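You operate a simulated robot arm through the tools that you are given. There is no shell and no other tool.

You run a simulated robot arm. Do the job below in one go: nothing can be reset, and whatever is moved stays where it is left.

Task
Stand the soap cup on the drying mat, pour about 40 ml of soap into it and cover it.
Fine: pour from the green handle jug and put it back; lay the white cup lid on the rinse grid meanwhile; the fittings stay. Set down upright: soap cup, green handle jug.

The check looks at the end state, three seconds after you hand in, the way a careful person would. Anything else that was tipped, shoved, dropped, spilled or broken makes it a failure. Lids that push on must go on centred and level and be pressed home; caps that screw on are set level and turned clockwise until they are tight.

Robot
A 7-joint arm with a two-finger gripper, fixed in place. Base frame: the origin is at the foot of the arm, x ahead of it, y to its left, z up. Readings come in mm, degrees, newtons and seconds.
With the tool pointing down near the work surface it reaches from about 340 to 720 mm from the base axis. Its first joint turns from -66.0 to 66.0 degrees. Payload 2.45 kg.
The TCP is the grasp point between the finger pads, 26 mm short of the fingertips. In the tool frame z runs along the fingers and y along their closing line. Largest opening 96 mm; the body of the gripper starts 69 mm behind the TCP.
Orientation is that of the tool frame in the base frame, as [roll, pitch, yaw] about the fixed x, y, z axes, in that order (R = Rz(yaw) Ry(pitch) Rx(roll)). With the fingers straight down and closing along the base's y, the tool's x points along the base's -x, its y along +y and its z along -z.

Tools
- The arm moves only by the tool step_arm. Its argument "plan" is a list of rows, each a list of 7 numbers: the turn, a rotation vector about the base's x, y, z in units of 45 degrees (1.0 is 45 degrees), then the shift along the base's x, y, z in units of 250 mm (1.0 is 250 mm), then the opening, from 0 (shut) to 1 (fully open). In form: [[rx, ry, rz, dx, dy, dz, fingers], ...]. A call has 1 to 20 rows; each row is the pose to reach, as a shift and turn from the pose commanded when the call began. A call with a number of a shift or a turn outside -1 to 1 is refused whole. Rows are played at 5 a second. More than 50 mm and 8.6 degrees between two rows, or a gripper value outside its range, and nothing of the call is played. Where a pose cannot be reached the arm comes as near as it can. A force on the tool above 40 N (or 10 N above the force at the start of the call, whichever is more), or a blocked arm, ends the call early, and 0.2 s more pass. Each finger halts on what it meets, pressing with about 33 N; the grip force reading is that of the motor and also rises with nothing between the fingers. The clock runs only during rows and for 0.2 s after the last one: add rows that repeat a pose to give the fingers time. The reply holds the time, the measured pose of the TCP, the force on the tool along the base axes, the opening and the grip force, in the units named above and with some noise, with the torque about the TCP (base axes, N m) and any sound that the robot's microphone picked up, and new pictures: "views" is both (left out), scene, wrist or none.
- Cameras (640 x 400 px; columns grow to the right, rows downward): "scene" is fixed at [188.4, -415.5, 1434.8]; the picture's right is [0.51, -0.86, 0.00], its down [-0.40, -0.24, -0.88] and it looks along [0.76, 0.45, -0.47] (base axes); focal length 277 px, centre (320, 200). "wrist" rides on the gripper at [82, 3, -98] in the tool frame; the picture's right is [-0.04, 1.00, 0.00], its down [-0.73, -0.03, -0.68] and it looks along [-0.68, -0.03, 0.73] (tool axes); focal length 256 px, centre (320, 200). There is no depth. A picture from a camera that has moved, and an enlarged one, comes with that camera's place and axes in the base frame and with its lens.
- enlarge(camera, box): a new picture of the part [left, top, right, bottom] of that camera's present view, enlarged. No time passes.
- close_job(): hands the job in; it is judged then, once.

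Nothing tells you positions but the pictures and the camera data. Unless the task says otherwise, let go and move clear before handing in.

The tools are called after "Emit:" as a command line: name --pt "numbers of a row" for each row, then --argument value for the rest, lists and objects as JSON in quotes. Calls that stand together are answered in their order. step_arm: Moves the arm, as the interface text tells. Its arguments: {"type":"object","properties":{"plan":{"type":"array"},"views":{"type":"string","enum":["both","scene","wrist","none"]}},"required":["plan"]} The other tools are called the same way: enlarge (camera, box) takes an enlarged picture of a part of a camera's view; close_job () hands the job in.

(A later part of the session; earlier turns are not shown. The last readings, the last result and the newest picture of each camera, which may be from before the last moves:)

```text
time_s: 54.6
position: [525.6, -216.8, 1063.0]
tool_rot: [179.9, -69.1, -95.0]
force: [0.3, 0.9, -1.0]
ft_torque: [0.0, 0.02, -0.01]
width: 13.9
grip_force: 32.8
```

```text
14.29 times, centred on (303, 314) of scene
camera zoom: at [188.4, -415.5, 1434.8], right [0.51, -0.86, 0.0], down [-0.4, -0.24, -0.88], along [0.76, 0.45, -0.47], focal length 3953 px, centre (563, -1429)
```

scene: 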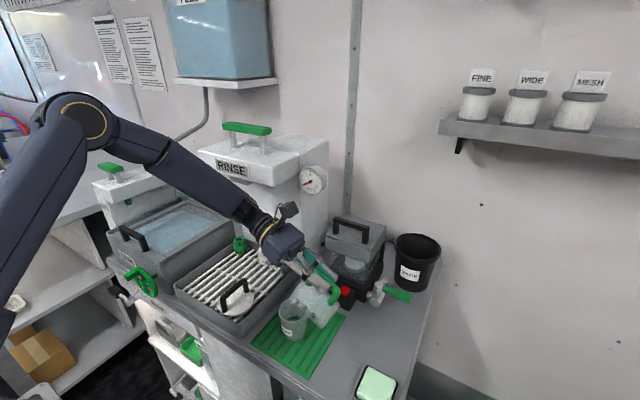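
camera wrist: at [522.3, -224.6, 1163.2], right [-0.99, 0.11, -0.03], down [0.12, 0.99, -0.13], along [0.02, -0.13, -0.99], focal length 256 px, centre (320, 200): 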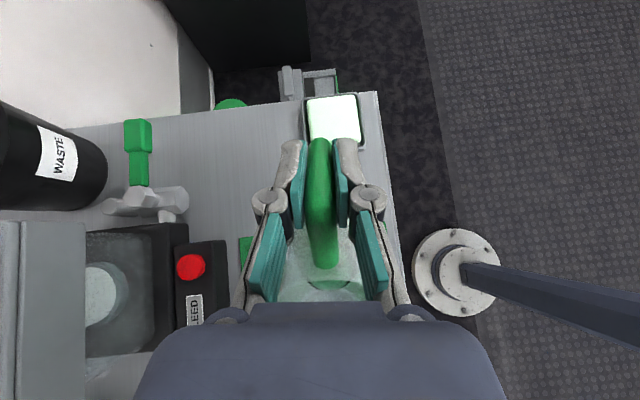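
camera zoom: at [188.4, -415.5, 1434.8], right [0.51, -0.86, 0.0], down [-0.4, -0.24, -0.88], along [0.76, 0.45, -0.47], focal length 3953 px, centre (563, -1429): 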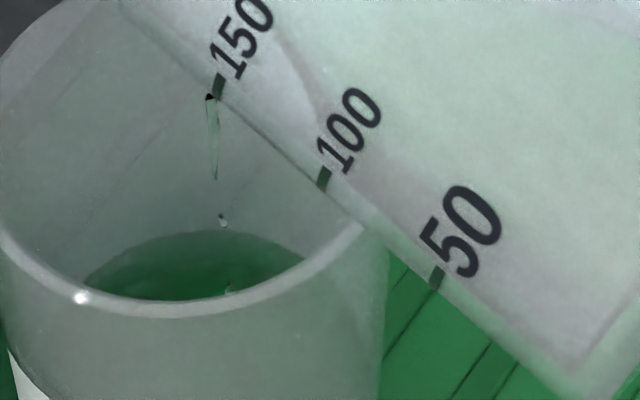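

The level edge is at row 231, about 30 ml, and it's still dripping. I'll hold at 69°.

Emit:
step_arm --pt "0 0 0 0 0 0 0" --pt "0 0 0 0 0 0 0" --pt "0 0 0 0 0 0 0" --pt "0 0 0 0 0 0 0" --pt "0 0 0 0 0 0 0" --pt "0 0 0 0 0 0 0" --pt "0 0 0 0 0 0 0" --pt "0 0 0 0 0 0 0" --views "scene"

Emit:
enlarge --camera "scene" --box '[285, 300, 321, 328]'

Emit:
enlarge --camera "scene" --box '[285, 275, 350, 340]'

```text
time_s: 56.4
position: [525.9, -217.2, 1062.4]
tool_rot: [179.9, -69.0, -95.0]
force: [0.2, 0.9, -0.7]
ft_torque: [0.0, -0.01, -0.03]
width: 13.8
grip_force: 32.8
```

scene: 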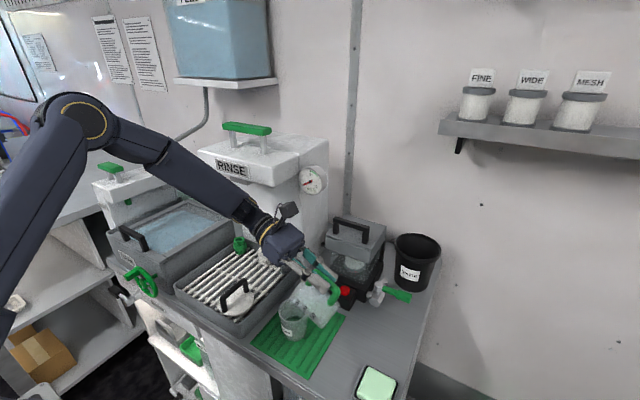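

```text
14.29 times, centred on (303, 314) of scene
camera zoom: at [188.4, -415.5, 1434.8], right [0.51, -0.86, 0.0], down [-0.4, -0.24, -0.88], along [0.76, 0.45, -0.47], focal length 3953 px, centre (563, -1429)
```

zoom: 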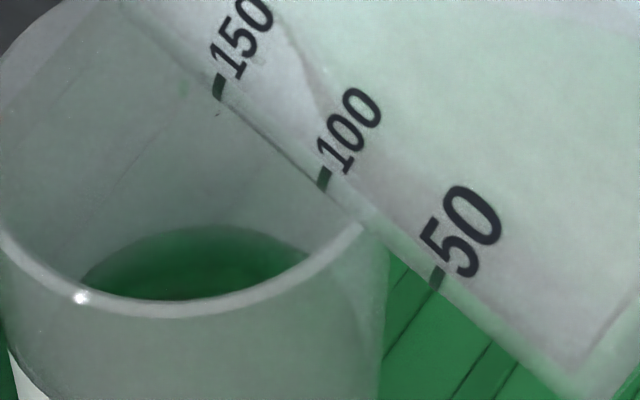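

```text
6.15 times, centred on (318, 308) of scene
camera zoom: at [188.4, -415.5, 1434.8], right [0.51, -0.86, 0.0], down [-0.4, -0.24, -0.88], along [0.76, 0.45, -0.47], focal length 1703 px, centre (335, -462)
```

zoom: 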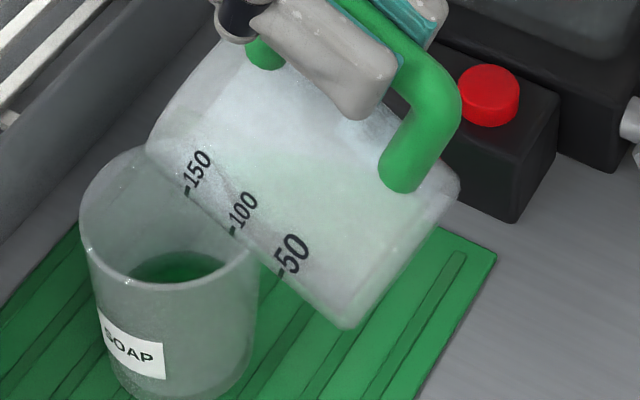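

I estimate about 33 ml so far. I'll untilt over the cup and check both levels with an unobstructed view before any top-up.

Emit:
step_arm --pt "0.0664 -0.0059 0 -0.002 -0.022 -0.014 0" --pt "0.1992 -0.0176 0 -0.0058 -0.0636 -0.0448 0" --pt "0.3541 -0.0313 0 -0.0094 -0.1072 -0.0864 0" --pt "0.5091 -0.045 0 -0.013 -0.146 -0.1328 0" --pt "0.6419 -0.0567 0 -0.0158 -0.174 -0.1764 0" --pt "0.6419 -0.0567 0 -0.0158 -0.174 -0.1764 0" --pt "0.6419 -0.0567 0 -0.0158 -0.174 -0.1764 0" --views "scene"

Emit:
enlarge --camera "scene" --box '[275, 280, 345, 345]'

```text
time_s: 58.0
position: [523.1, -260.0, 1019.9]
tool_rot: [-180.0, -40.0, -95.0]
force: [-0.6, -0.3, -1.6]
ft_torque: [-0.06, -0.01, 0.0]
width: 14.0
grip_force: 33.1
```

scene: 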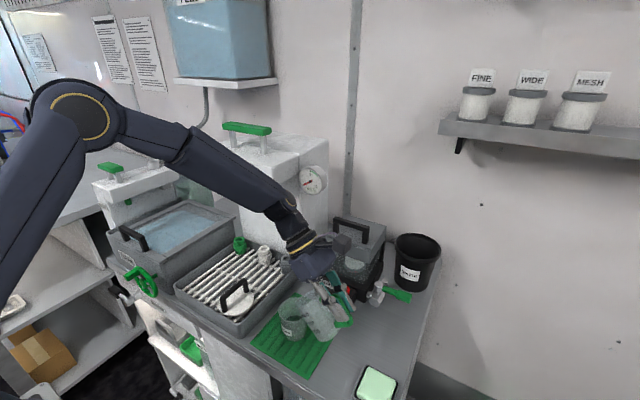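

```text
6.15 times, centred on (310, 312) of scene
camera zoom: at [188.4, -415.5, 1434.8], right [0.51, -0.86, 0.0], down [-0.4, -0.24, -0.88], along [0.76, 0.45, -0.47], focal length 1703 px, centre (382, -492)
```

zoom: 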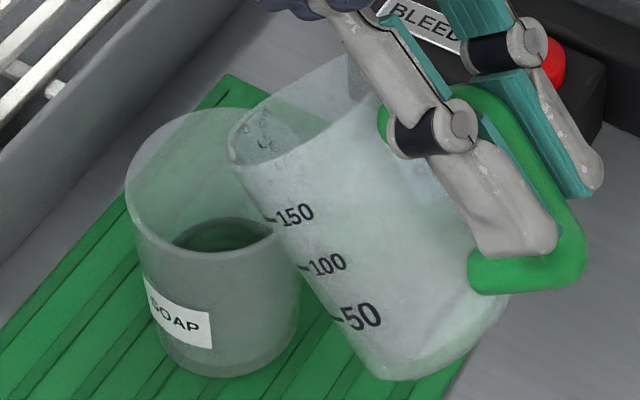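

Next I'll bring the jug fully upright and back above its original spot for measurement.

Emit:
step_arm --pt "0.06 -0.005 0 0.01 -0.02 0.0 0" --pt "0.16 -0.014 0 0.025 -0.05 0.0 0" --pt "0.28 -0.025 0 0.045 -0.085 -0.005 0" --pt "0.4 -0.035 0 0.065 -0.12 -0.02 0" --pt "0.52 -0.046 0 0.085 -0.16 -0.04 0" --pt "0.64 -0.057 0 0.11 -0.2 -0.07 0" --pt "0.74 -0.065 0 0.13 -0.24 -0.1 0" --pt "0.82 -0.072 0 0.15 -0.28 -0.14 0" --pt "0.87 -0.077 0 0.165 -0.31 -0.17 0" --pt "0.885 -0.0782 0 0.174 -0.3226 -0.181 0" --pt "0.885 -0.0782 0 0.174 -0.3226 -0.181 0" --pt "0.885 -0.0782 0 0.174 -0.3226 -0.181 0" --pt "0.885 -0.0782 0 0.174 -0.3226 -0.181 0" --pt "0.885 -0.0782 0 0.174 -0.3226 -0.181 0"

Emit:
enlarge --camera "scene" --box '[320, 270, 400, 350]'

Emit:
enlarge --camera "scene" --box '[270, 290, 320, 350]'

Emit:
enlarge --camera "wrist" --box '[220, 150, 480, 320]'

```text
time_s: 61.0
position: [566.2, -339.7, 974.9]
tool_rot: [179.9, 0.0, -95.0]
force: [-0.3, 0.5, 0.0]
ft_torque: [-0.03, 0.01, 0.01]
width: 13.8
grip_force: 32.6
camera wrist: at [555.7, -421.4, 1072.7], right [-0.99, 0.13, 0.0], down [0.09, 0.73, 0.68], along [0.09, 0.67, -0.73], focal length 256 px, centre (320, 200)
```

scene: 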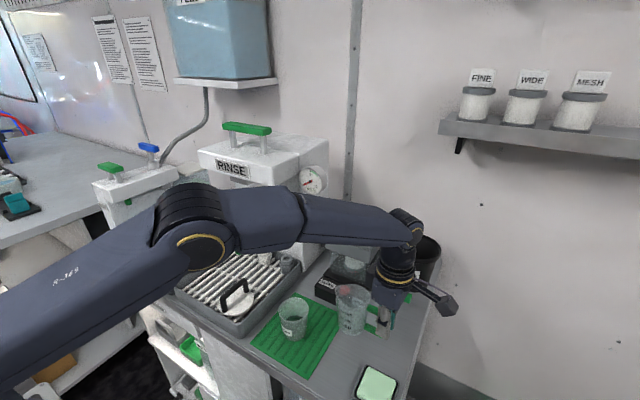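
wrist: 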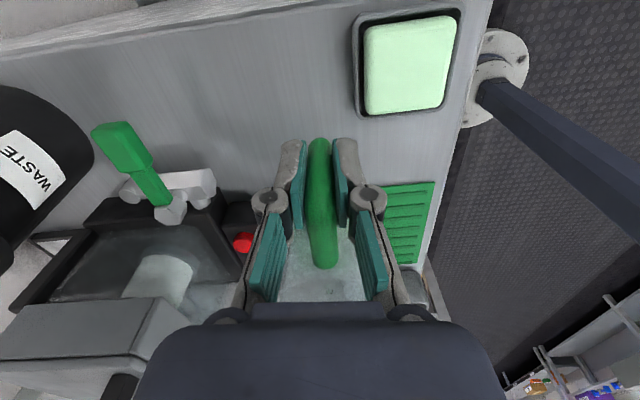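

```text
5.00 times, centred on (360, 310) of scene
camera zoom: at [188.4, -415.5, 1434.8], right [0.51, -0.86, 0.0], down [-0.4, -0.24, -0.88], along [0.76, 0.45, -0.47], focal length 1384 px, centre (120, -350)
```

zoom: 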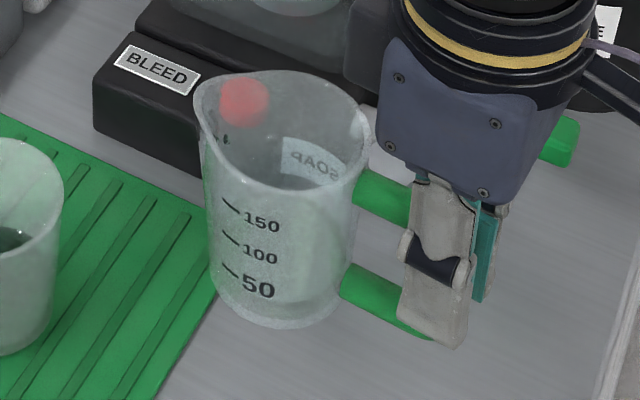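

```text
6.67 times, centred on (295, 320) of scene
camera zoom: at [188.4, -415.5, 1434.8], right [0.51, -0.86, 0.0], down [-0.4, -0.24, -0.88], along [0.76, 0.45, -0.47], focal length 1845 px, centre (487, -600)
```

zoom: 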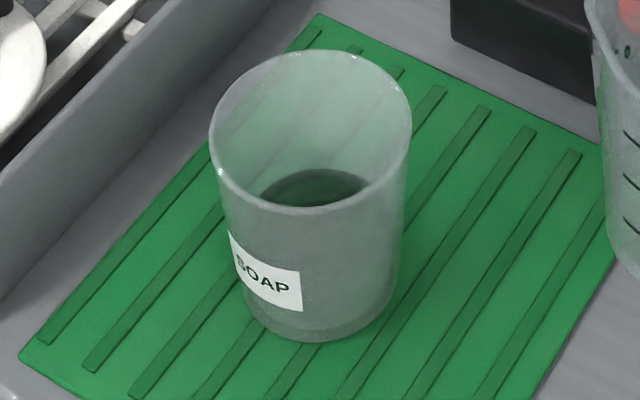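

```text
2.35 times, centred on (350, 235) of wrist
camera zoom: at [555.7, -421.4, 1072.7], right [-0.99, 0.13, 0.0], down [0.09, 0.73, 0.68], along [0.09, 0.67, -0.73], focal length 602 px, centre (249, 118)
```

zoom: 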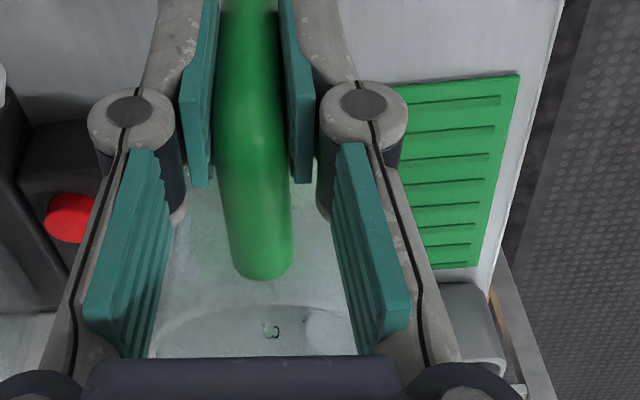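

Now I'll measure by averaging several force readings and zooming on the jug bottom and the cup level.

Emit:
enlarge --camera "scene" --box '[338, 304, 374, 336]'

Emit:
enlarge --camera "scene" --box '[281, 296, 309, 320]'

Emit:
step_arm --pt "0 0 0 0 0 0 0" --views "none"

Emit:
step_arm --pt "0 0 0 0 0 0 0" --views "none"

Emit:
step_arm --pt "0 0 0 0 0 0 0" --views "none"

Emit:
step_arm --pt "0 0 0 0 0 0 0" --views "none"

Emit:
step_arm --pt "0 0 0 0 0 0 0" --views "none"

Emit:
step_arm --pt "0 0 0 0 0 0 0" --views "none"

```text
12.50 times, centred on (356, 320) of scene
camera zoom: at [188.4, -415.5, 1434.8], right [0.51, -0.86, 0.0], down [-0.4, -0.24, -0.88], along [0.76, 0.45, -0.47], focal length 3459 px, centre (-130, -1300)
```

zoom: 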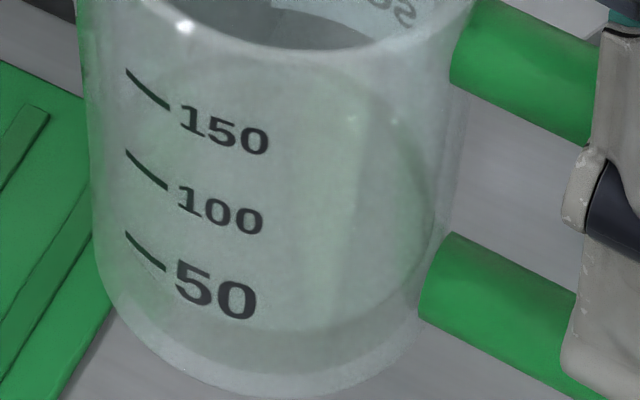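

```text
16.00 times, centred on (295, 308) of scene
camera zoom: at [188.4, -415.5, 1434.8], right [0.51, -0.86, 0.0], down [-0.4, -0.24, -0.88], along [0.76, 0.45, -0.47], focal length 4428 px, centre (720, -1528)
```

zoom: 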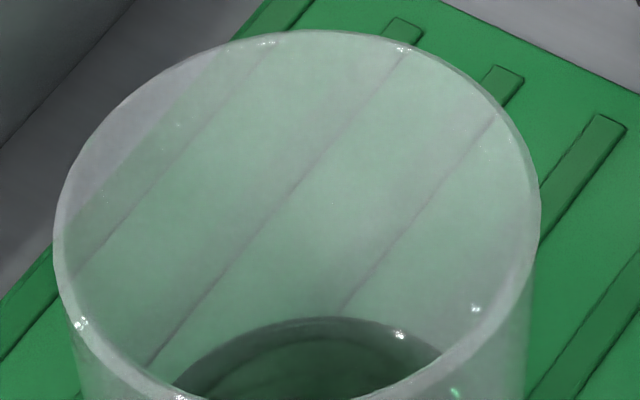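

```text
time_s: 61.4
position: [565.6, -340.1, 975.6]
tool_rot: [180.0, 0.0, -95.0]
force: [-0.6, 0.0, -1.0]
ft_torque: [-0.06, 0.0, 0.01]
width: 14.0
grip_force: 32.9
```

```text
time_s: 61.8
position: [565.9, -340.1, 973.7]
tool_rot: [-180.0, 0.0, -95.1]
force: [-1.1, -0.2, -1.9]
ft_torque: [-0.1, -0.02, -0.03]
width: 14.1
grip_force: 33.3
```

```text
time_s: 62.2
position: [566.0, -340.0, 974.5]
tool_rot: [179.9, 0.0, -95.1]
force: [-0.2, -0.8, -1.5]
ft_torque: [-0.05, 0.02, 0.0]
width: 13.8
grip_force: 33.1
```

```text
time_s: 62.6
position: [566.2, -341.2, 973.7]
tool_rot: [180.0, 0.0, -95.0]
force: [0.4, 1.0, -0.5]
ft_torque: [-0.04, 0.01, -0.02]
width: 13.6
grip_force: 33.0
```

```text
time_s: 63.0
position: [566.4, -340.6, 974.1]
tool_rot: [179.9, 0.1, -95.0]
force: [-0.6, 1.1, -1.5]
ft_torque: [-0.09, 0.01, -0.01]
width: 13.7
grip_force: 32.8
```

```text
time_s: 63.4
position: [566.3, -340.9, 974.6]
tool_rot: [180.0, -0.1, -95.0]
force: [0.0, -0.4, -0.5]
ft_torque: [-0.05, 0.01, -0.01]
width: 13.8
grip_force: 32.8
```

Emit:
enlarge --camera "scene" --box '[342, 318, 368, 338]'

Emit:
enlarge --camera "scene" --box '[280, 322, 312, 344]'

```text
16.00 times, centred on (355, 328) of scene
camera zoom: at [188.4, -415.5, 1434.8], right [0.51, -0.86, 0.0], down [-0.4, -0.24, -0.88], along [0.76, 0.45, -0.47], focal length 4428 px, centre (-240, -1848)
```

zoom: 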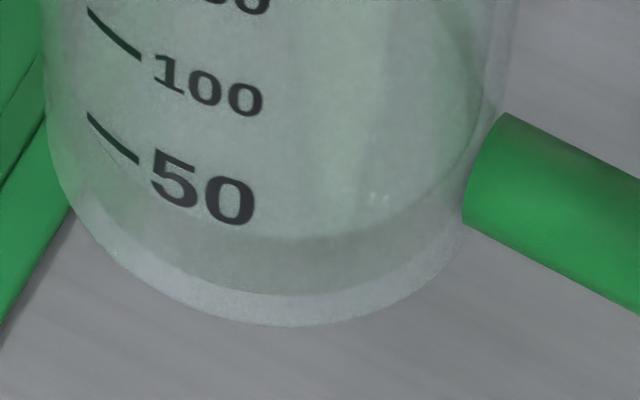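

```text
16.00 times, centred on (296, 333) of scene
camera zoom: at [188.4, -415.5, 1434.8], right [0.51, -0.86, 0.0], down [-0.4, -0.24, -0.88], along [0.76, 0.45, -0.47], focal length 4428 px, centre (704, -1928)
```

zoom: 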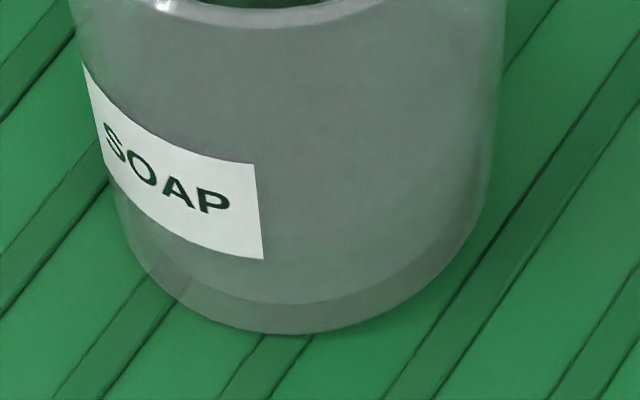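

Jug bands give about 26 ml left of about 60 ml, and the cup level gives about 34 ml, so both point to roughly 34 ml poured. I'll top up about 6 ml by re-tilting to slightly past 69°.

Emit:
step_arm --pt "-0.015 0.0013 0 -0.009 0.0126 0.011 0" --pt "-0.065 0.006 0 -0.024 0.0426 0.041 0" --pt "-0.145 0.013 0 -0.044 0.0826 0.081 0" --pt "-0.245 0.022 0 -0.064 0.1226 0.111 0" --pt "-0.365 0.032 0 -0.089 0.1626 0.141 0" --pt "-0.485 0.043 0 -0.109 0.2026 0.161 0" --pt "-0.605 0.053 0 -0.129 0.2376 0.176 0" --pt "-0.725 0.064 0 -0.149 0.2726 0.181 0" --pt "-0.825 0.073 0 -0.164 0.3026 0.181 0" --pt "-0.885 0.0782 0 -0.174 0.3226 0.181 0" --pt "-0.885 0.0782 0 -0.174 0.3226 0.181 0" --pt "-0.885 0.0782 0 -0.174 0.3226 0.181 0" --views "none"

Emit:
step_arm --pt "-0.066 0.006 0 0.0014 0.014 0.0218 0" --pt "-0.1328 0.0117 0 0.0028 0.028 0.0436 0" --pt "-0.21 0.0186 0 0.0046 0.0474 0.067 0" --pt "-0.2877 0.0254 0 0.0064 0.0668 0.09 0" --pt "-0.365 0.0323 0 0.0082 0.0886 0.111 0" --pt "-0.4427 0.0391 0 0.01 0.1104 0.1316 0" --pt "-0.498 0.044 0 0.0116 0.1276 0.1446 0" --pt "-0.5533 0.0489 0 0.0132 0.1448 0.1576 0" --pt "-0.5976 0.0528 0 0.0145 0.1594 0.167 0" --pt "-0.6419 0.0567 0 0.0158 0.174 0.1764 0" --pt "-0.6419 0.0567 0 0.0158 0.174 0.1764 0" --pt "-0.6419 0.0567 0 0.0158 0.174 0.1764 0" --pt "-0.6419 0.0567 0 0.0158 0.174 0.1764 0" --views "scene"

Emit:
enlarge --camera "scene" --box '[285, 300, 321, 328]'

```text
time_s: 66.0
position: [522.2, -259.7, 1019.5]
tool_rot: [179.9, -40.0, -95.0]
force: [0.8, 0.5, -0.9]
ft_torque: [-0.05, -0.01, -0.02]
width: 14.0
grip_force: 32.8
```

```text
time_s: 68.8
position: [525.4, -216.9, 1063.7]
tool_rot: [179.9, -69.0, -94.9]
force: [0.2, -1.0, -1.3]
ft_torque: [0.01, 0.0, -0.02]
width: 14.1
grip_force: 32.6
```

scene: 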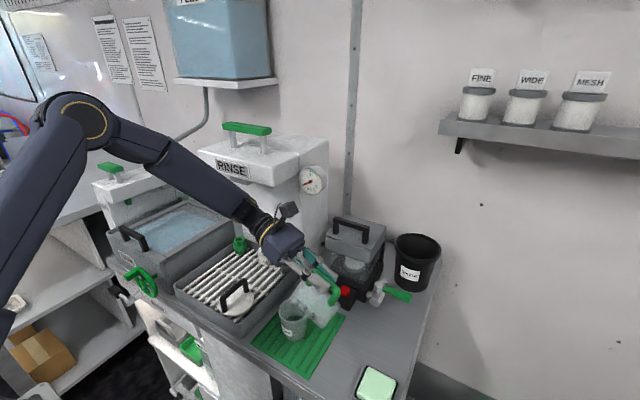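

```text
14.29 times, centred on (303, 314) of scene
camera zoom: at [188.4, -415.5, 1434.8], right [0.51, -0.86, 0.0], down [-0.4, -0.24, -0.88], along [0.76, 0.45, -0.47], focal length 3953 px, centre (563, -1429)
```

zoom: 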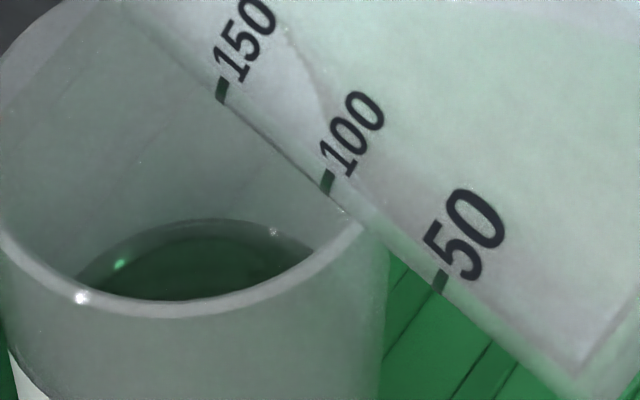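

The level edge is at row 219, about 34–35 ml. I'll tilt on to 71° and watch for row 207–210.

Emit:
step_arm --pt "-0.0222 0.002 0 0.0007 0.0072 0.0042 0" --pt "-0.0443 0.0039 0 0.0014 0.0144 0.0084 0" --pt "-0.0443 0.0039 0 0.0014 0.0144 0.0084 0" --pt "-0.0443 0.0039 0 0.0014 0.0144 0.0084 0" --pt "-0.0443 0.0039 0 0.0014 0.0144 0.0084 0" --pt "-0.0443 0.0039 0 0.0014 0.0144 0.0084 0" --pt "-0.0443 0.0039 0 0.0014 0.0144 0.0084 0" --pt "-0.0443 0.0039 0 0.0014 0.0144 0.0084 0" --views "scene"

Emit:
enlarge --camera "scene" --box '[285, 300, 321, 328]'

```text
time_s: 70.6
position: [526.9, -213.1, 1065.3]
tool_rot: [179.9, -71.0, -95.0]
force: [0.2, -0.2, -2.1]
ft_torque: [0.01, 0.01, 0.01]
width: 13.9
grip_force: 33.3
```

scene: 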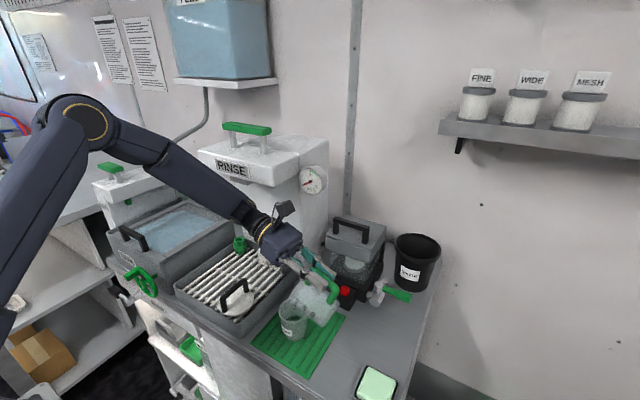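

```text
14.29 times, centred on (303, 314) of scene
camera zoom: at [188.4, -415.5, 1434.8], right [0.51, -0.86, 0.0], down [-0.4, -0.24, -0.88], along [0.76, 0.45, -0.47], focal length 3953 px, centre (563, -1429)
```

zoom: 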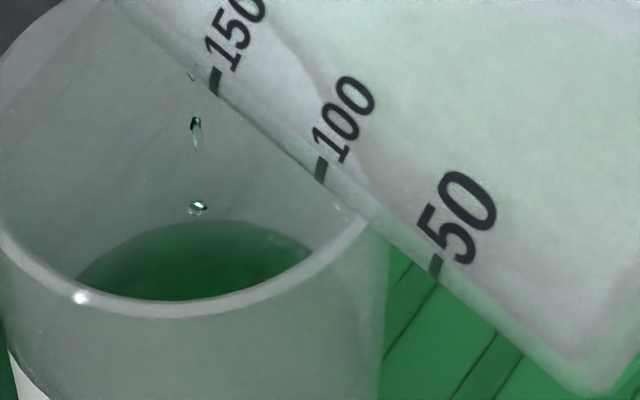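

Emit:
step_arm --pt "0 0 0 0 0 0 0" --pt "0 0 0 0 0 0 0" --pt "0 0 0 0 0 0 0" --pt "0 0 0 0 0 0 0" --pt "0 0 0 0 0 0 0" --pt "0 0 0 0 0 0 0" --pt "0 0 0 0 0 0 0" --views "scene"

Emit:
enlarge --camera "scene" --box '[285, 300, 321, 328]'

```text
time_s: 72.2
position: [526.8, -213.0, 1065.5]
tool_rot: [180.0, -71.0, -94.9]
force: [0.0, -0.1, -0.9]
ft_torque: [0.02, -0.04, 0.02]
width: 14.0
grip_force: 33.0
```

scene: 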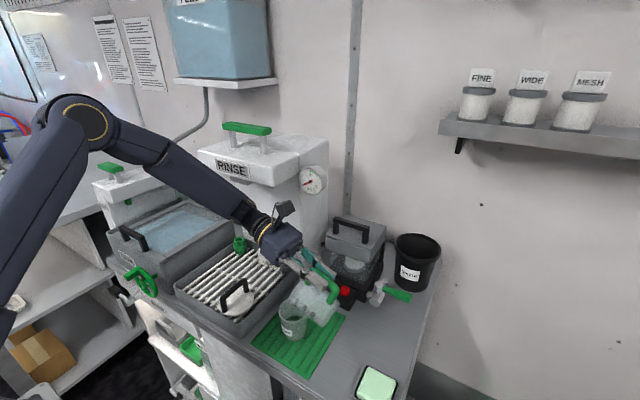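

```text
14.29 times, centred on (303, 314) of scene
camera zoom: at [188.4, -415.5, 1434.8], right [0.51, -0.86, 0.0], down [-0.4, -0.24, -0.88], along [0.76, 0.45, -0.47], focal length 3953 px, centre (563, -1429)
```

zoom: 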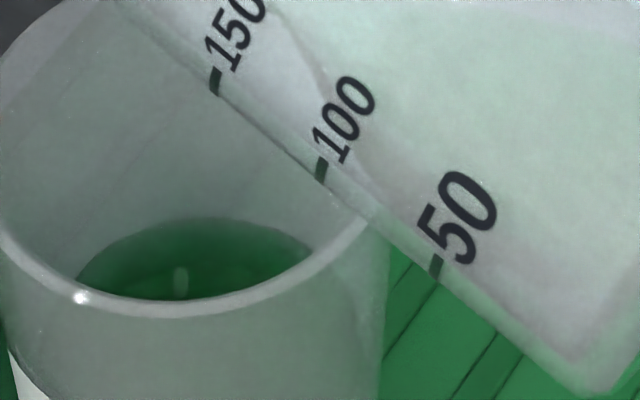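

The level edge is at row 217. I'll go to 73° briefly.

Emit:
step_arm --pt "-0.0222 0.002 0 0.0006 0.0076 0.004 0" --pt "-0.0443 0.0039 0 0.0012 0.0152 0.008 0" --pt "-0.0443 0.0039 0 0.0012 0.0152 0.008 0" --pt "-0.0443 0.0039 0 0.0012 0.0152 0.008 0" --pt "-0.0443 0.0039 0 0.0012 0.0152 0.008 0" --pt "-0.0443 0.0039 0 0.0012 0.0152 0.008 0" --pt "-0.0443 0.0039 0 0.0012 0.0152 0.008 0" --views "scene"

Emit:
enlarge --camera "scene" --box '[285, 300, 321, 328]'

```text
time_s: 73.8
position: [527.1, -209.4, 1067.4]
tool_rot: [180.0, -73.0, -94.9]
force: [-0.3, 0.4, -1.1]
ft_torque: [0.05, -0.03, 0.03]
width: 14.0
grip_force: 32.8
```

scene: 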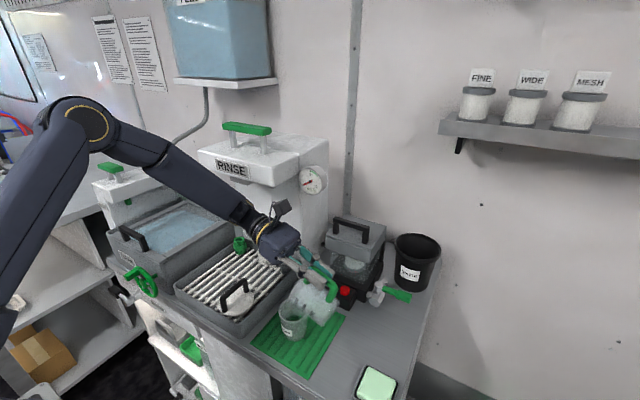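

```text
14.29 times, centred on (303, 314) of scene
camera zoom: at [188.4, -415.5, 1434.8], right [0.51, -0.86, 0.0], down [-0.4, -0.24, -0.88], along [0.76, 0.45, -0.47], focal length 3953 px, centre (563, -1429)
```

zoom: 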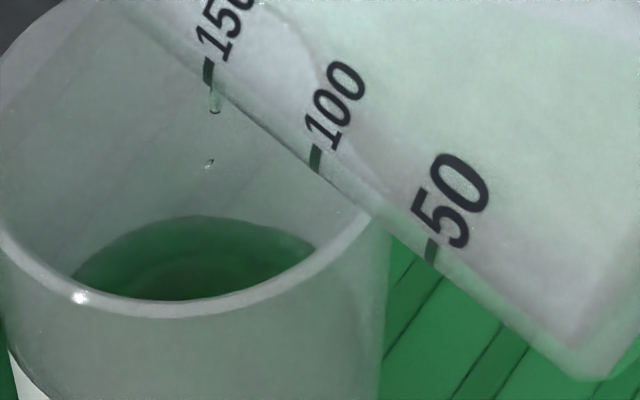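

Emit:
step_arm --pt "0 0 0 0 0 0 0" --pt "0 0 0 0 0 0 0" --pt "0 0 0 0 0 0 0" --pt "0 0 0 0 0 0 0" --pt "0 0 0 0 0 0 0" --pt "0 0 0 0 0 0 0" --pt "0 0 0 0 0 0 0" --views "scene"

Emit:
enlarge --camera "scene" --box '[285, 300, 321, 328]'

```text
time_s: 75.4
position: [526.6, -209.3, 1068.5]
tool_rot: [180.0, -72.9, -94.8]
force: [0.8, 0.4, -1.1]
ft_torque: [0.0, 0.0, -0.04]
width: 13.8
grip_force: 32.6
```

scene: 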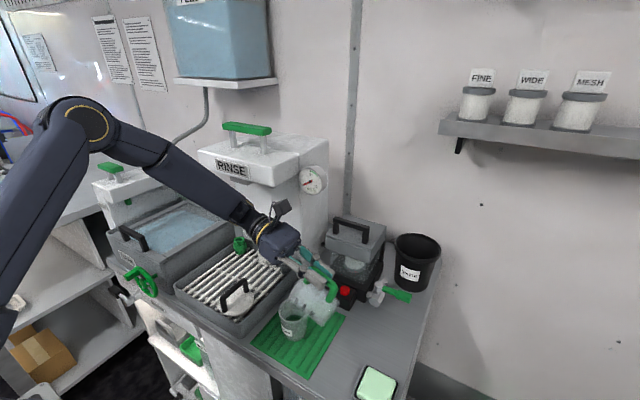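

```text
14.29 times, centred on (303, 314) of scene
camera zoom: at [188.4, -415.5, 1434.8], right [0.51, -0.86, 0.0], down [-0.4, -0.24, -0.88], along [0.76, 0.45, -0.47], focal length 3953 px, centre (563, -1429)
```

zoom: 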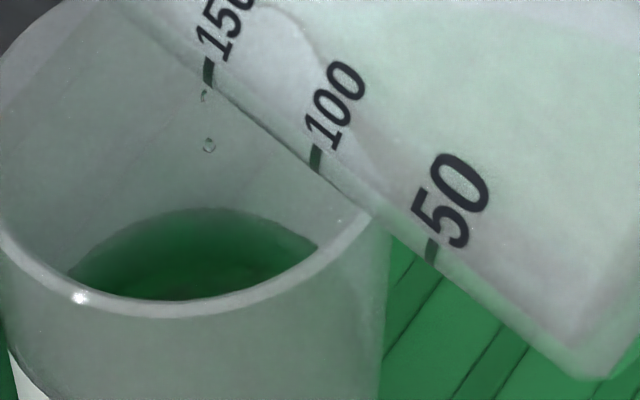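

The level has reached row 208, about 40 ml, so I'll untilt over the cup.

Emit:
step_arm --pt "0.0886 -0.0078 0 -0.0026 -0.0296 -0.0164 0" --pt "0.2435 -0.0215 0 -0.0072 -0.0796 -0.0504 0" --pt "0.3984 -0.0352 0 -0.0112 -0.1252 -0.0902 0" --pt "0.5533 -0.0489 0 -0.0148 -0.1648 -0.1356 0" --pt "0.7305 -0.0645 0 -0.0184 -0.2036 -0.1928 0" --pt "0.7305 -0.0645 0 -0.0184 -0.2036 -0.1928 0" --pt "0.7305 -0.0645 0 -0.0184 -0.2036 -0.1928 0" --views "none"

Emit:
step_arm --pt "0.06 -0.005 0 0.01 -0.02 0.0 0" --pt "0.16 -0.014 0 0.025 -0.05 0.0 0" --pt "0.28 -0.025 0 0.045 -0.085 -0.005 0" --pt "0.4 -0.035 0 0.065 -0.12 -0.02 0" --pt "0.52 -0.046 0 0.085 -0.16 -0.04 0" --pt "0.64 -0.057 0 0.11 -0.2 -0.07 0" --pt "0.74 -0.065 0 0.13 -0.24 -0.1 0" --pt "0.82 -0.072 0 0.15 -0.28 -0.14 0" --pt "0.87 -0.077 0 0.165 -0.31 -0.17 0" --pt "0.885 -0.0782 0 0.174 -0.3226 -0.181 0" --pt "0.885 -0.0782 0 0.174 -0.3226 -0.181 0" --pt "0.885 -0.0782 0 0.174 -0.3226 -0.181 0" --pt "0.885 -0.0782 0 0.174 -0.3226 -0.181 0" --pt "0.885 -0.0782 0 0.174 -0.3226 -0.181 0" --views "scene"

Emit:
enlarge --camera "scene" --box '[342, 318, 368, 338]'

Emit:
enlarge --camera "scene" --box '[281, 296, 309, 320]'

Emit:
enlarge --camera "scene" --box '[250, 280, 400, 380]'

```text
time_s: 77.0
position: [521.7, -259.9, 1019.2]
tool_rot: [-179.9, -40.1, -95.0]
force: [-0.2, 0.0, -1.1]
ft_torque: [-0.02, 0.02, -0.01]
width: 13.5
grip_force: 33.2
```

```text
time_s: 80.0
position: [565.5, -341.3, 975.7]
tool_rot: [180.0, 0.0, -95.1]
force: [0.2, -0.2, -1.1]
ft_torque: [-0.03, -0.02, 0.01]
width: 13.9
grip_force: 32.9
```

scene: 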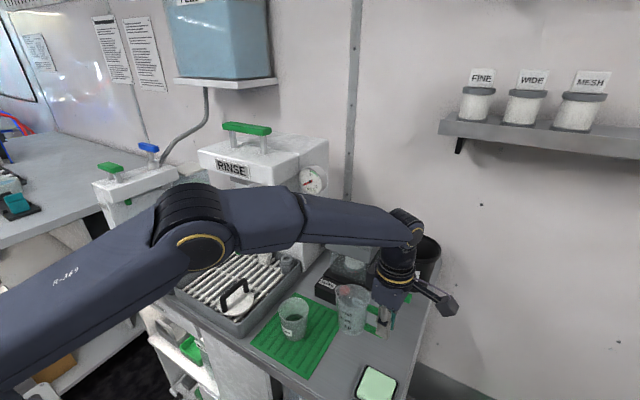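

```text
16.00 times, centred on (355, 328) of scene
camera zoom: at [188.4, -415.5, 1434.8], right [0.51, -0.86, 0.0], down [-0.4, -0.24, -0.88], along [0.76, 0.45, -0.47], focal length 4428 px, centre (-240, -1848)
```

zoom: 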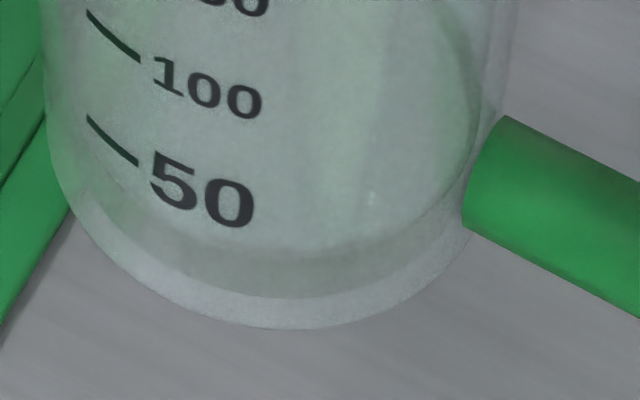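

```text
16.00 times, centred on (295, 308) of scene
camera zoom: at [188.4, -415.5, 1434.8], right [0.51, -0.86, 0.0], down [-0.4, -0.24, -0.88], along [0.76, 0.45, -0.47], focal length 4428 px, centre (720, -1528)
```

zoom: 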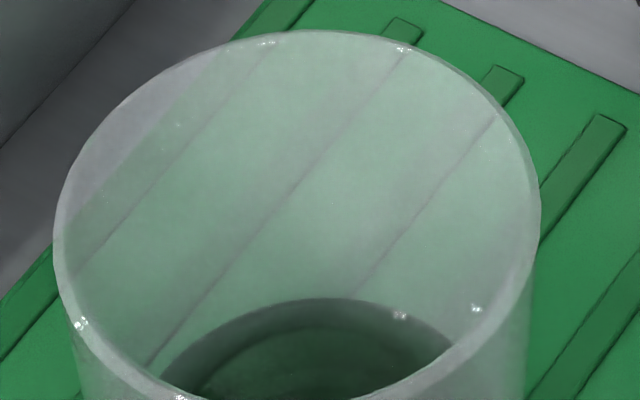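

```text
4.00 times, centred on (325, 330) of scene
camera zoom: at [188.4, -415.5, 1434.8], right [0.51, -0.86, 0.0], down [-0.4, -0.24, -0.88], along [0.76, 0.45, -0.47], focal length 1107 px, centre (300, -320)
```

zoom: 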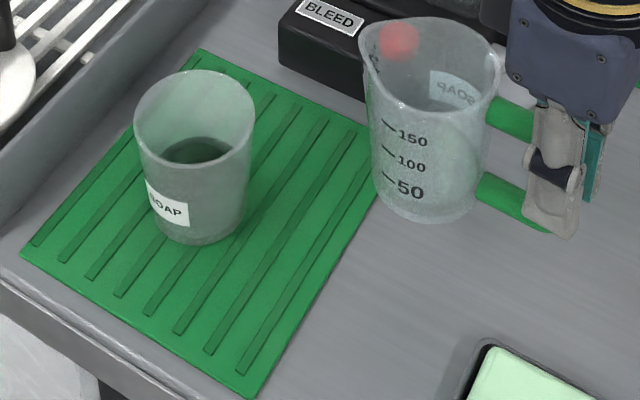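

Readings give about 43 ml from the cup and 39 ml from the jug, so roughly 41 ml was poured, which is good. Now I'll lower the jug back onto its original spot.

Emit:
step_arm --pt "0 0 0 0 0 -0.03 0" --pt "0 0 0 0 0 -0.08 0" --pt "0 0 0 0 0 -0.13 0" --pt "0 0 0 0 0 -0.18 0" --pt "0 0 0 0 0 -0.22 0" --pt "0 0 0 0 0 -0.245 0" --pt "0 0 0 0 0 -0.256 0" --pt "0 0 0 0 0 -0.256 0" --views "scene"

Emit:
enlarge --camera "scene" --box '[320, 290, 400, 370]'

```text
time_s: 81.8
position: [566.1, -341.1, 909.5]
tool_rot: [-179.9, 0.0, -95.0]
force: [-0.2, -0.3, -1.5]
ft_torque: [-0.02, -0.01, 0.01]
width: 13.9
grip_force: 32.8
```

scene: 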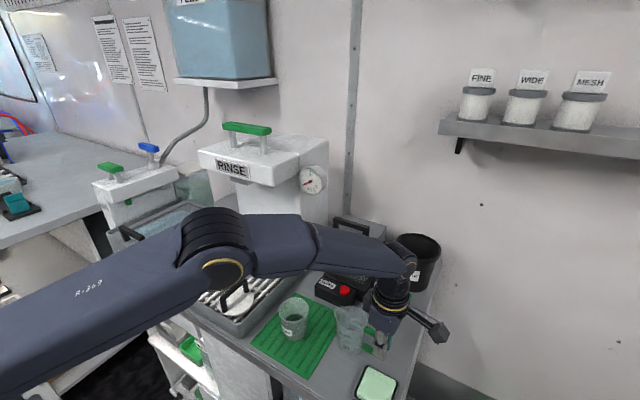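

```text
5.00 times, centred on (360, 330) of scene
camera zoom: at [188.4, -415.5, 1434.8], right [0.51, -0.86, 0.0], down [-0.4, -0.24, -0.88], along [0.76, 0.45, -0.47], focal length 1384 px, centre (120, -450)
```

zoom: 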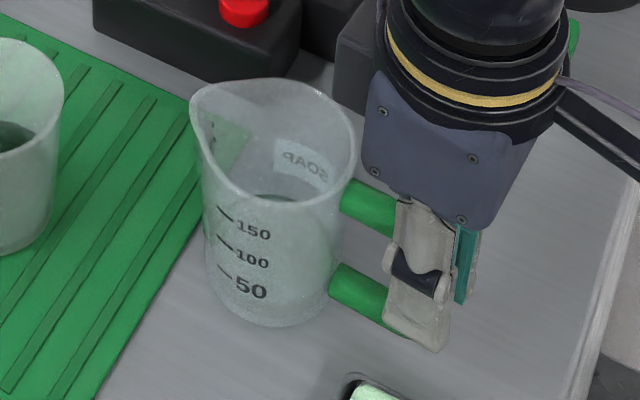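

The jug is just above the counter. I'll lower it the last few millimetres.

Emit:
step_arm --pt "0 0 0 0 0 -0.004 0" --pt "0 0 0 0 0 -0.008 0" --pt "0 0 0 0 0 -0.008 0" --views "none"

Emit:
step_arm --pt "0 0 0 0 0 -0.004 0" --pt "0 0 0 0 0 -0.004 0" --views "none"

```text
time_s: 82.6
position: [566.1, -341.1, 908.8]
tool_rot: [-179.9, 0.0, -95.0]
force: [0.0, -0.2, 8.5]
ft_torque: [0.91, -0.13, 0.02]
width: 13.8
grip_force: 33.4
```

```text
time_s: 83.2
position: [564.7, -340.3, 908.5]
tool_rot: [-179.9, -0.1, -95.0]
force: [-0.6, -2.2, 13.0]
ft_torque: [0.85, -0.11, 0.01]
width: 13.9
grip_force: 32.9
```

There's contact at 13 N. I'll ease up slightly, release the handle, and check the jug settles flat.

Emit:
step_arm --pt "0 0 0 0 0 0.002 0" --pt "0 0 0 0 0 0.002 0.2" --pt "0 0 0 0 0 0.002 0.3" --pt "0 0 0 0 0 0.002 0.4" --pt "0 0 0 0 0 0.002 0.4" --pt "0 0 0 0 0 0.002 0.4"

Emit:
enlarge --camera "scene" --box '[320, 290, 400, 370]'

Emit:
enlarge --camera "wrist" --box '[230, 20, 410, 220]'

```text
time_s: 84.6
position: [566.2, -340.6, 908.2]
tool_rot: [180.0, 0.0, -94.9]
force: [0.5, -0.3, 0.1]
ft_torque: [0.01, -0.02, -0.01]
width: 38.6
grip_force: 0.1
camera wrist: at [555.8, -422.0, 1006.4], right [-0.99, 0.13, 0.0], down [0.09, 0.73, 0.68], along [0.09, 0.67, -0.73], focal length 256 px, centre (320, 200)
```

scene: 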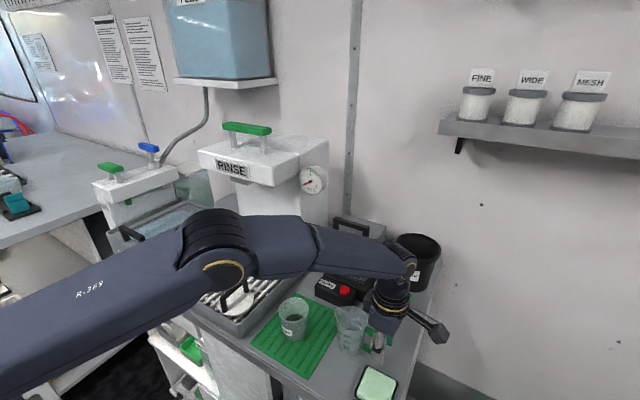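
wrist: 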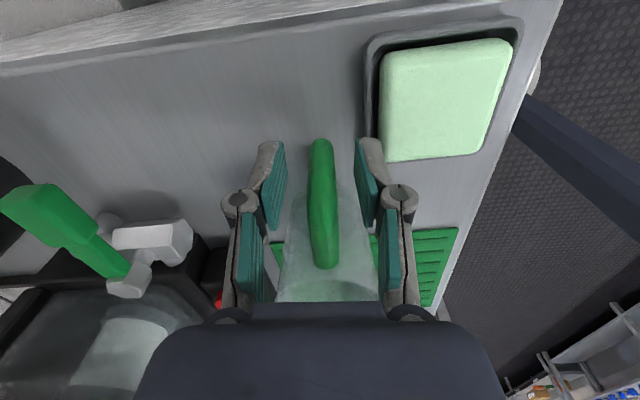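

```text
5.00 times, centred on (360, 330) of scene
camera zoom: at [188.4, -415.5, 1434.8], right [0.51, -0.86, 0.0], down [-0.4, -0.24, -0.88], along [0.76, 0.45, -0.47], focal length 1384 px, centre (120, -450)
```

zoom: 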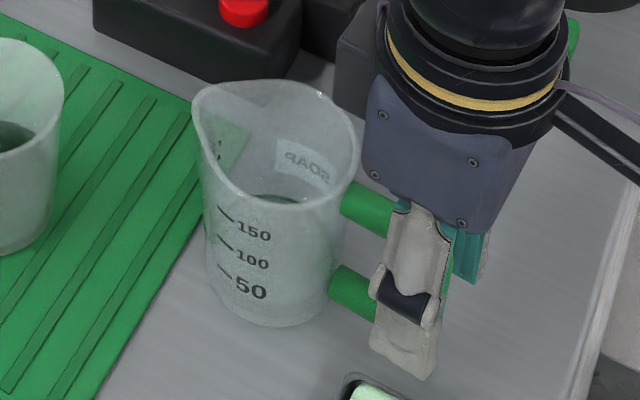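

```text
2.00 times, centred on (320, 120) of wrist
camera zoom: at [555.8, -422.0, 1006.4], right [-0.99, 0.13, 0.0], down [0.09, 0.73, 0.68], along [0.09, 0.67, -0.73], focal length 512 px, centre (320, 360)
```

zoom: 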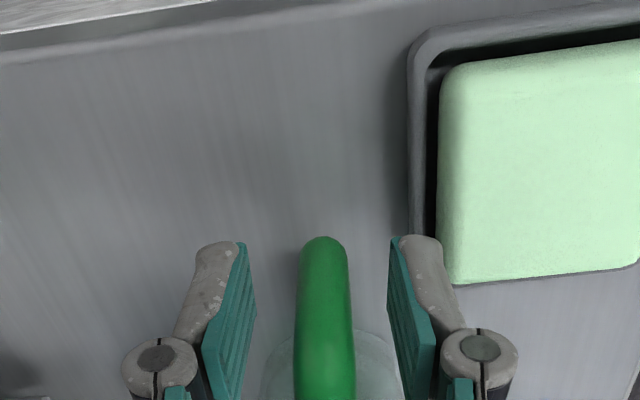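

The jug stands upright where it was. I'll retreat straight up and swing the tool back.

Emit:
step_arm --pt "0 0 0 0 0 0.08 0.4" --pt "0 0 0 0 0 0.2 0.4" --pt "0 0 0 0 0 0.36 0.4" --pt "0 0 0 0 0 0.54 0.4" --pt "0 0 0 0 0 0.74 0.4" --pt "0 0 0 0 0 0.74 0.4" --views "none"

Emit:
step_arm --pt "0 0 -0.157 -0.04 0.06 0 0.4" --pt "0 0 -0.315 -0.08 0.12 0 0.4" --pt "0 0 -0.472 -0.12 0.18 0 0.4" --pt "0 0 -0.63 -0.16 0.24 0 0.4" --pt "0 0 -0.787 -0.2 0.3 0 0.4" --pt "0 0 -0.944 -0.22 0.34 0 0.4" --views "none"

Emit:
step_arm --pt "0 0 -0.157 -0.02 0.12 0.02 0.4" --pt "0 0 -0.315 -0.04 0.24 0.04 0.4" --pt "0 0 -0.472 -0.06 0.36 0.06 0.4" --pt "0 0 -0.63 -0.08 0.48 0.08 0.4" --pt "0 0 -0.787 -0.1 0.6 0.1 0.4" --pt "0 0 -0.944 -0.12 0.7 0.1 0.4" --pt "0 0 -0.944 -0.12 0.7 0.1 0.4"

```text
time_s: 86.0
position: [565.6, -341.2, 1093.8]
tool_rot: [179.9, -0.1, -94.9]
force: [0.4, -0.1, -0.2]
ft_torque: [0.01, 0.0, -0.02]
width: 38.6
grip_force: 0.0
```

```text
time_s: 87.4
position: [511.2, -254.3, 1092.7]
tool_rot: [180.0, -0.1, -137.5]
force: [-0.6, 0.3, -0.4]
ft_torque: [0.0, -0.01, 0.0]
width: 38.4
grip_force: 0.0
```

```text
time_s: 89.0
position: [480.0, -81.9, 1117.8]
tool_rot: [-180.0, 0.0, 179.9]
force: [1.3, 0.1, 0.2]
ft_torque: [-0.01, 0.01, -0.01]
width: 38.2
grip_force: 0.0
camera wrist: at [399.3, -77.7, 1216.4], right [0.04, 1.0, 0.0], down [0.73, -0.03, 0.68], along [0.68, -0.03, -0.73], focal length 256 px, centre (320, 200)
```

scene: 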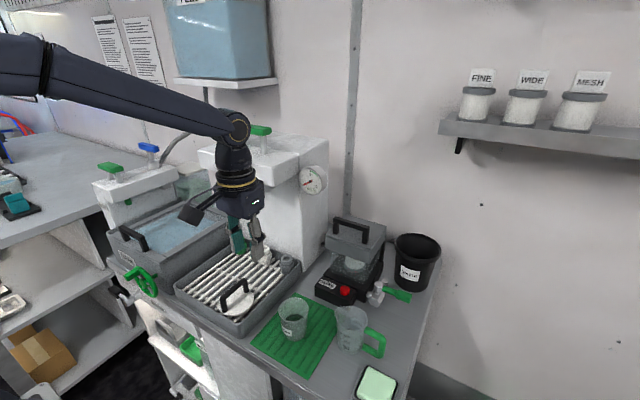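
wrist: 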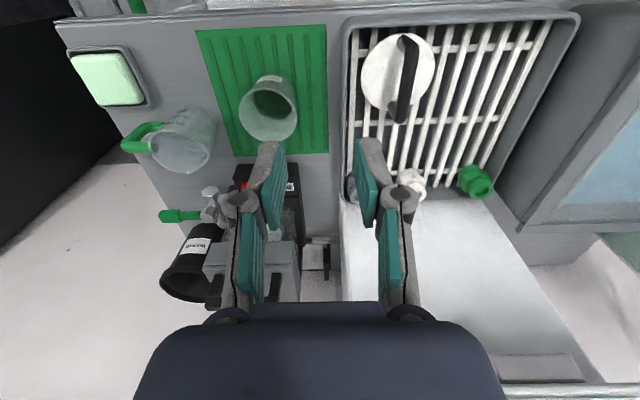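

Good overhead view of the cup, jug and lid. I'll check the cup level and everything else from here.

Emit:
enlarge --camera "wrist" --box '[220, 60, 320, 160]'

Emit:
enlarge --camera "wrist" --box '[110, 80, 240, 190]'

Emit:
enlarge --camera "scene" --box '[230, 280, 400, 380]'

Emit:
enlarge --camera "wrist" --box '[340, 20, 460, 140]'

```text
4.00 times, centred on (270, 110) of wrist
camera zoom: at [399.3, -77.7, 1216.4], right [0.04, 1.0, 0.0], down [0.73, -0.03, 0.68], along [0.68, -0.03, -0.73], focal length 1024 px, centre (520, 560)
```

zoom: 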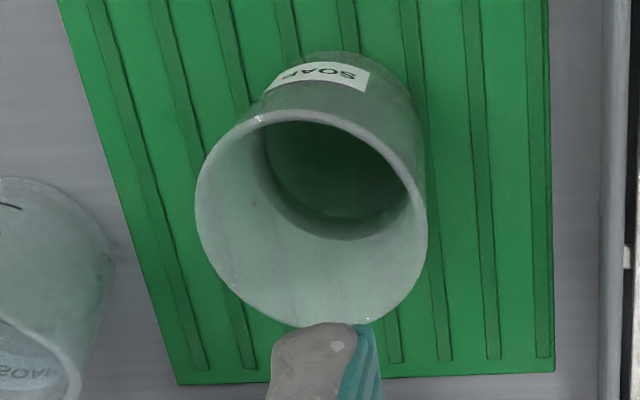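

```text
3.64 times, centred on (175, 135) of wrist
camera zoom: at [399.3, -77.7, 1216.4], right [0.04, 1.0, 0.0], down [0.73, -0.03, 0.68], along [0.68, -0.03, -0.73], focal length 931 px, centre (847, 436)
```

zoom: 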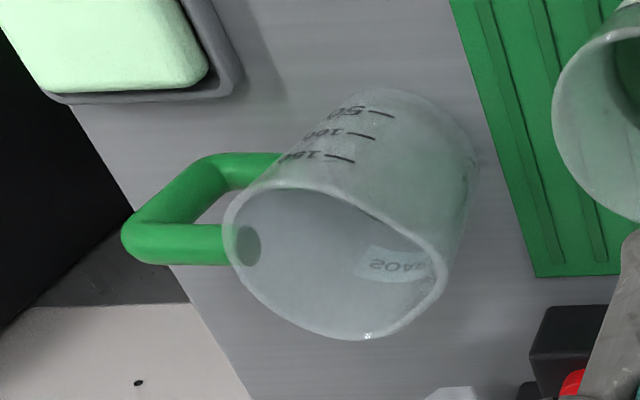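

```text
3.76 times, centred on (315, 330) of scene
camera zoom: at [188.4, -415.5, 1434.8], right [0.51, -0.86, 0.0], down [-0.4, -0.24, -0.88], along [0.76, 0.45, -0.47], focal length 1042 px, centre (339, -289)
```

zoom: 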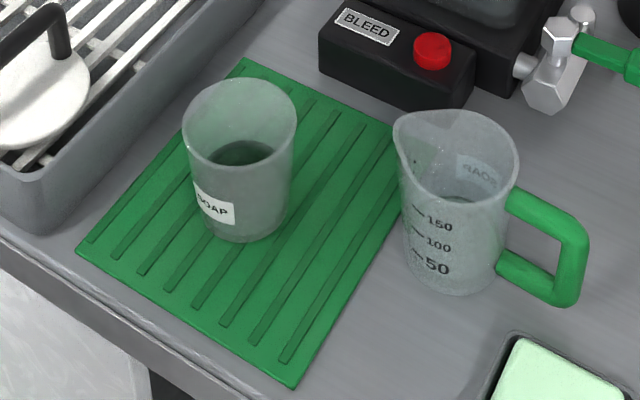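

```text
3.33 times, centred on (400, 80) of wrist
camera zoom: at [399.3, -77.7, 1216.4], right [0.04, 1.0, 0.0], down [0.73, -0.03, 0.68], along [0.68, -0.03, -0.73], focal length 853 px, centre (53, 600)
```

zoom: 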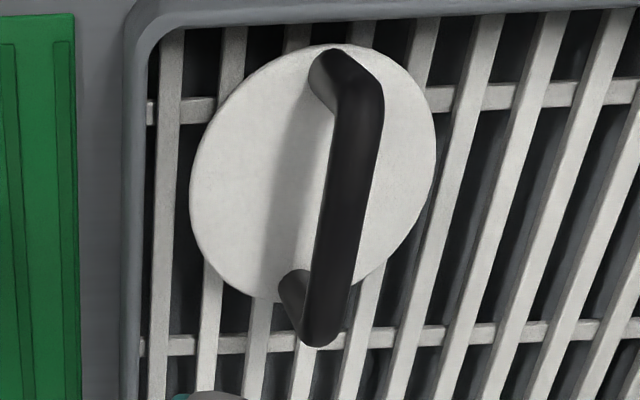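

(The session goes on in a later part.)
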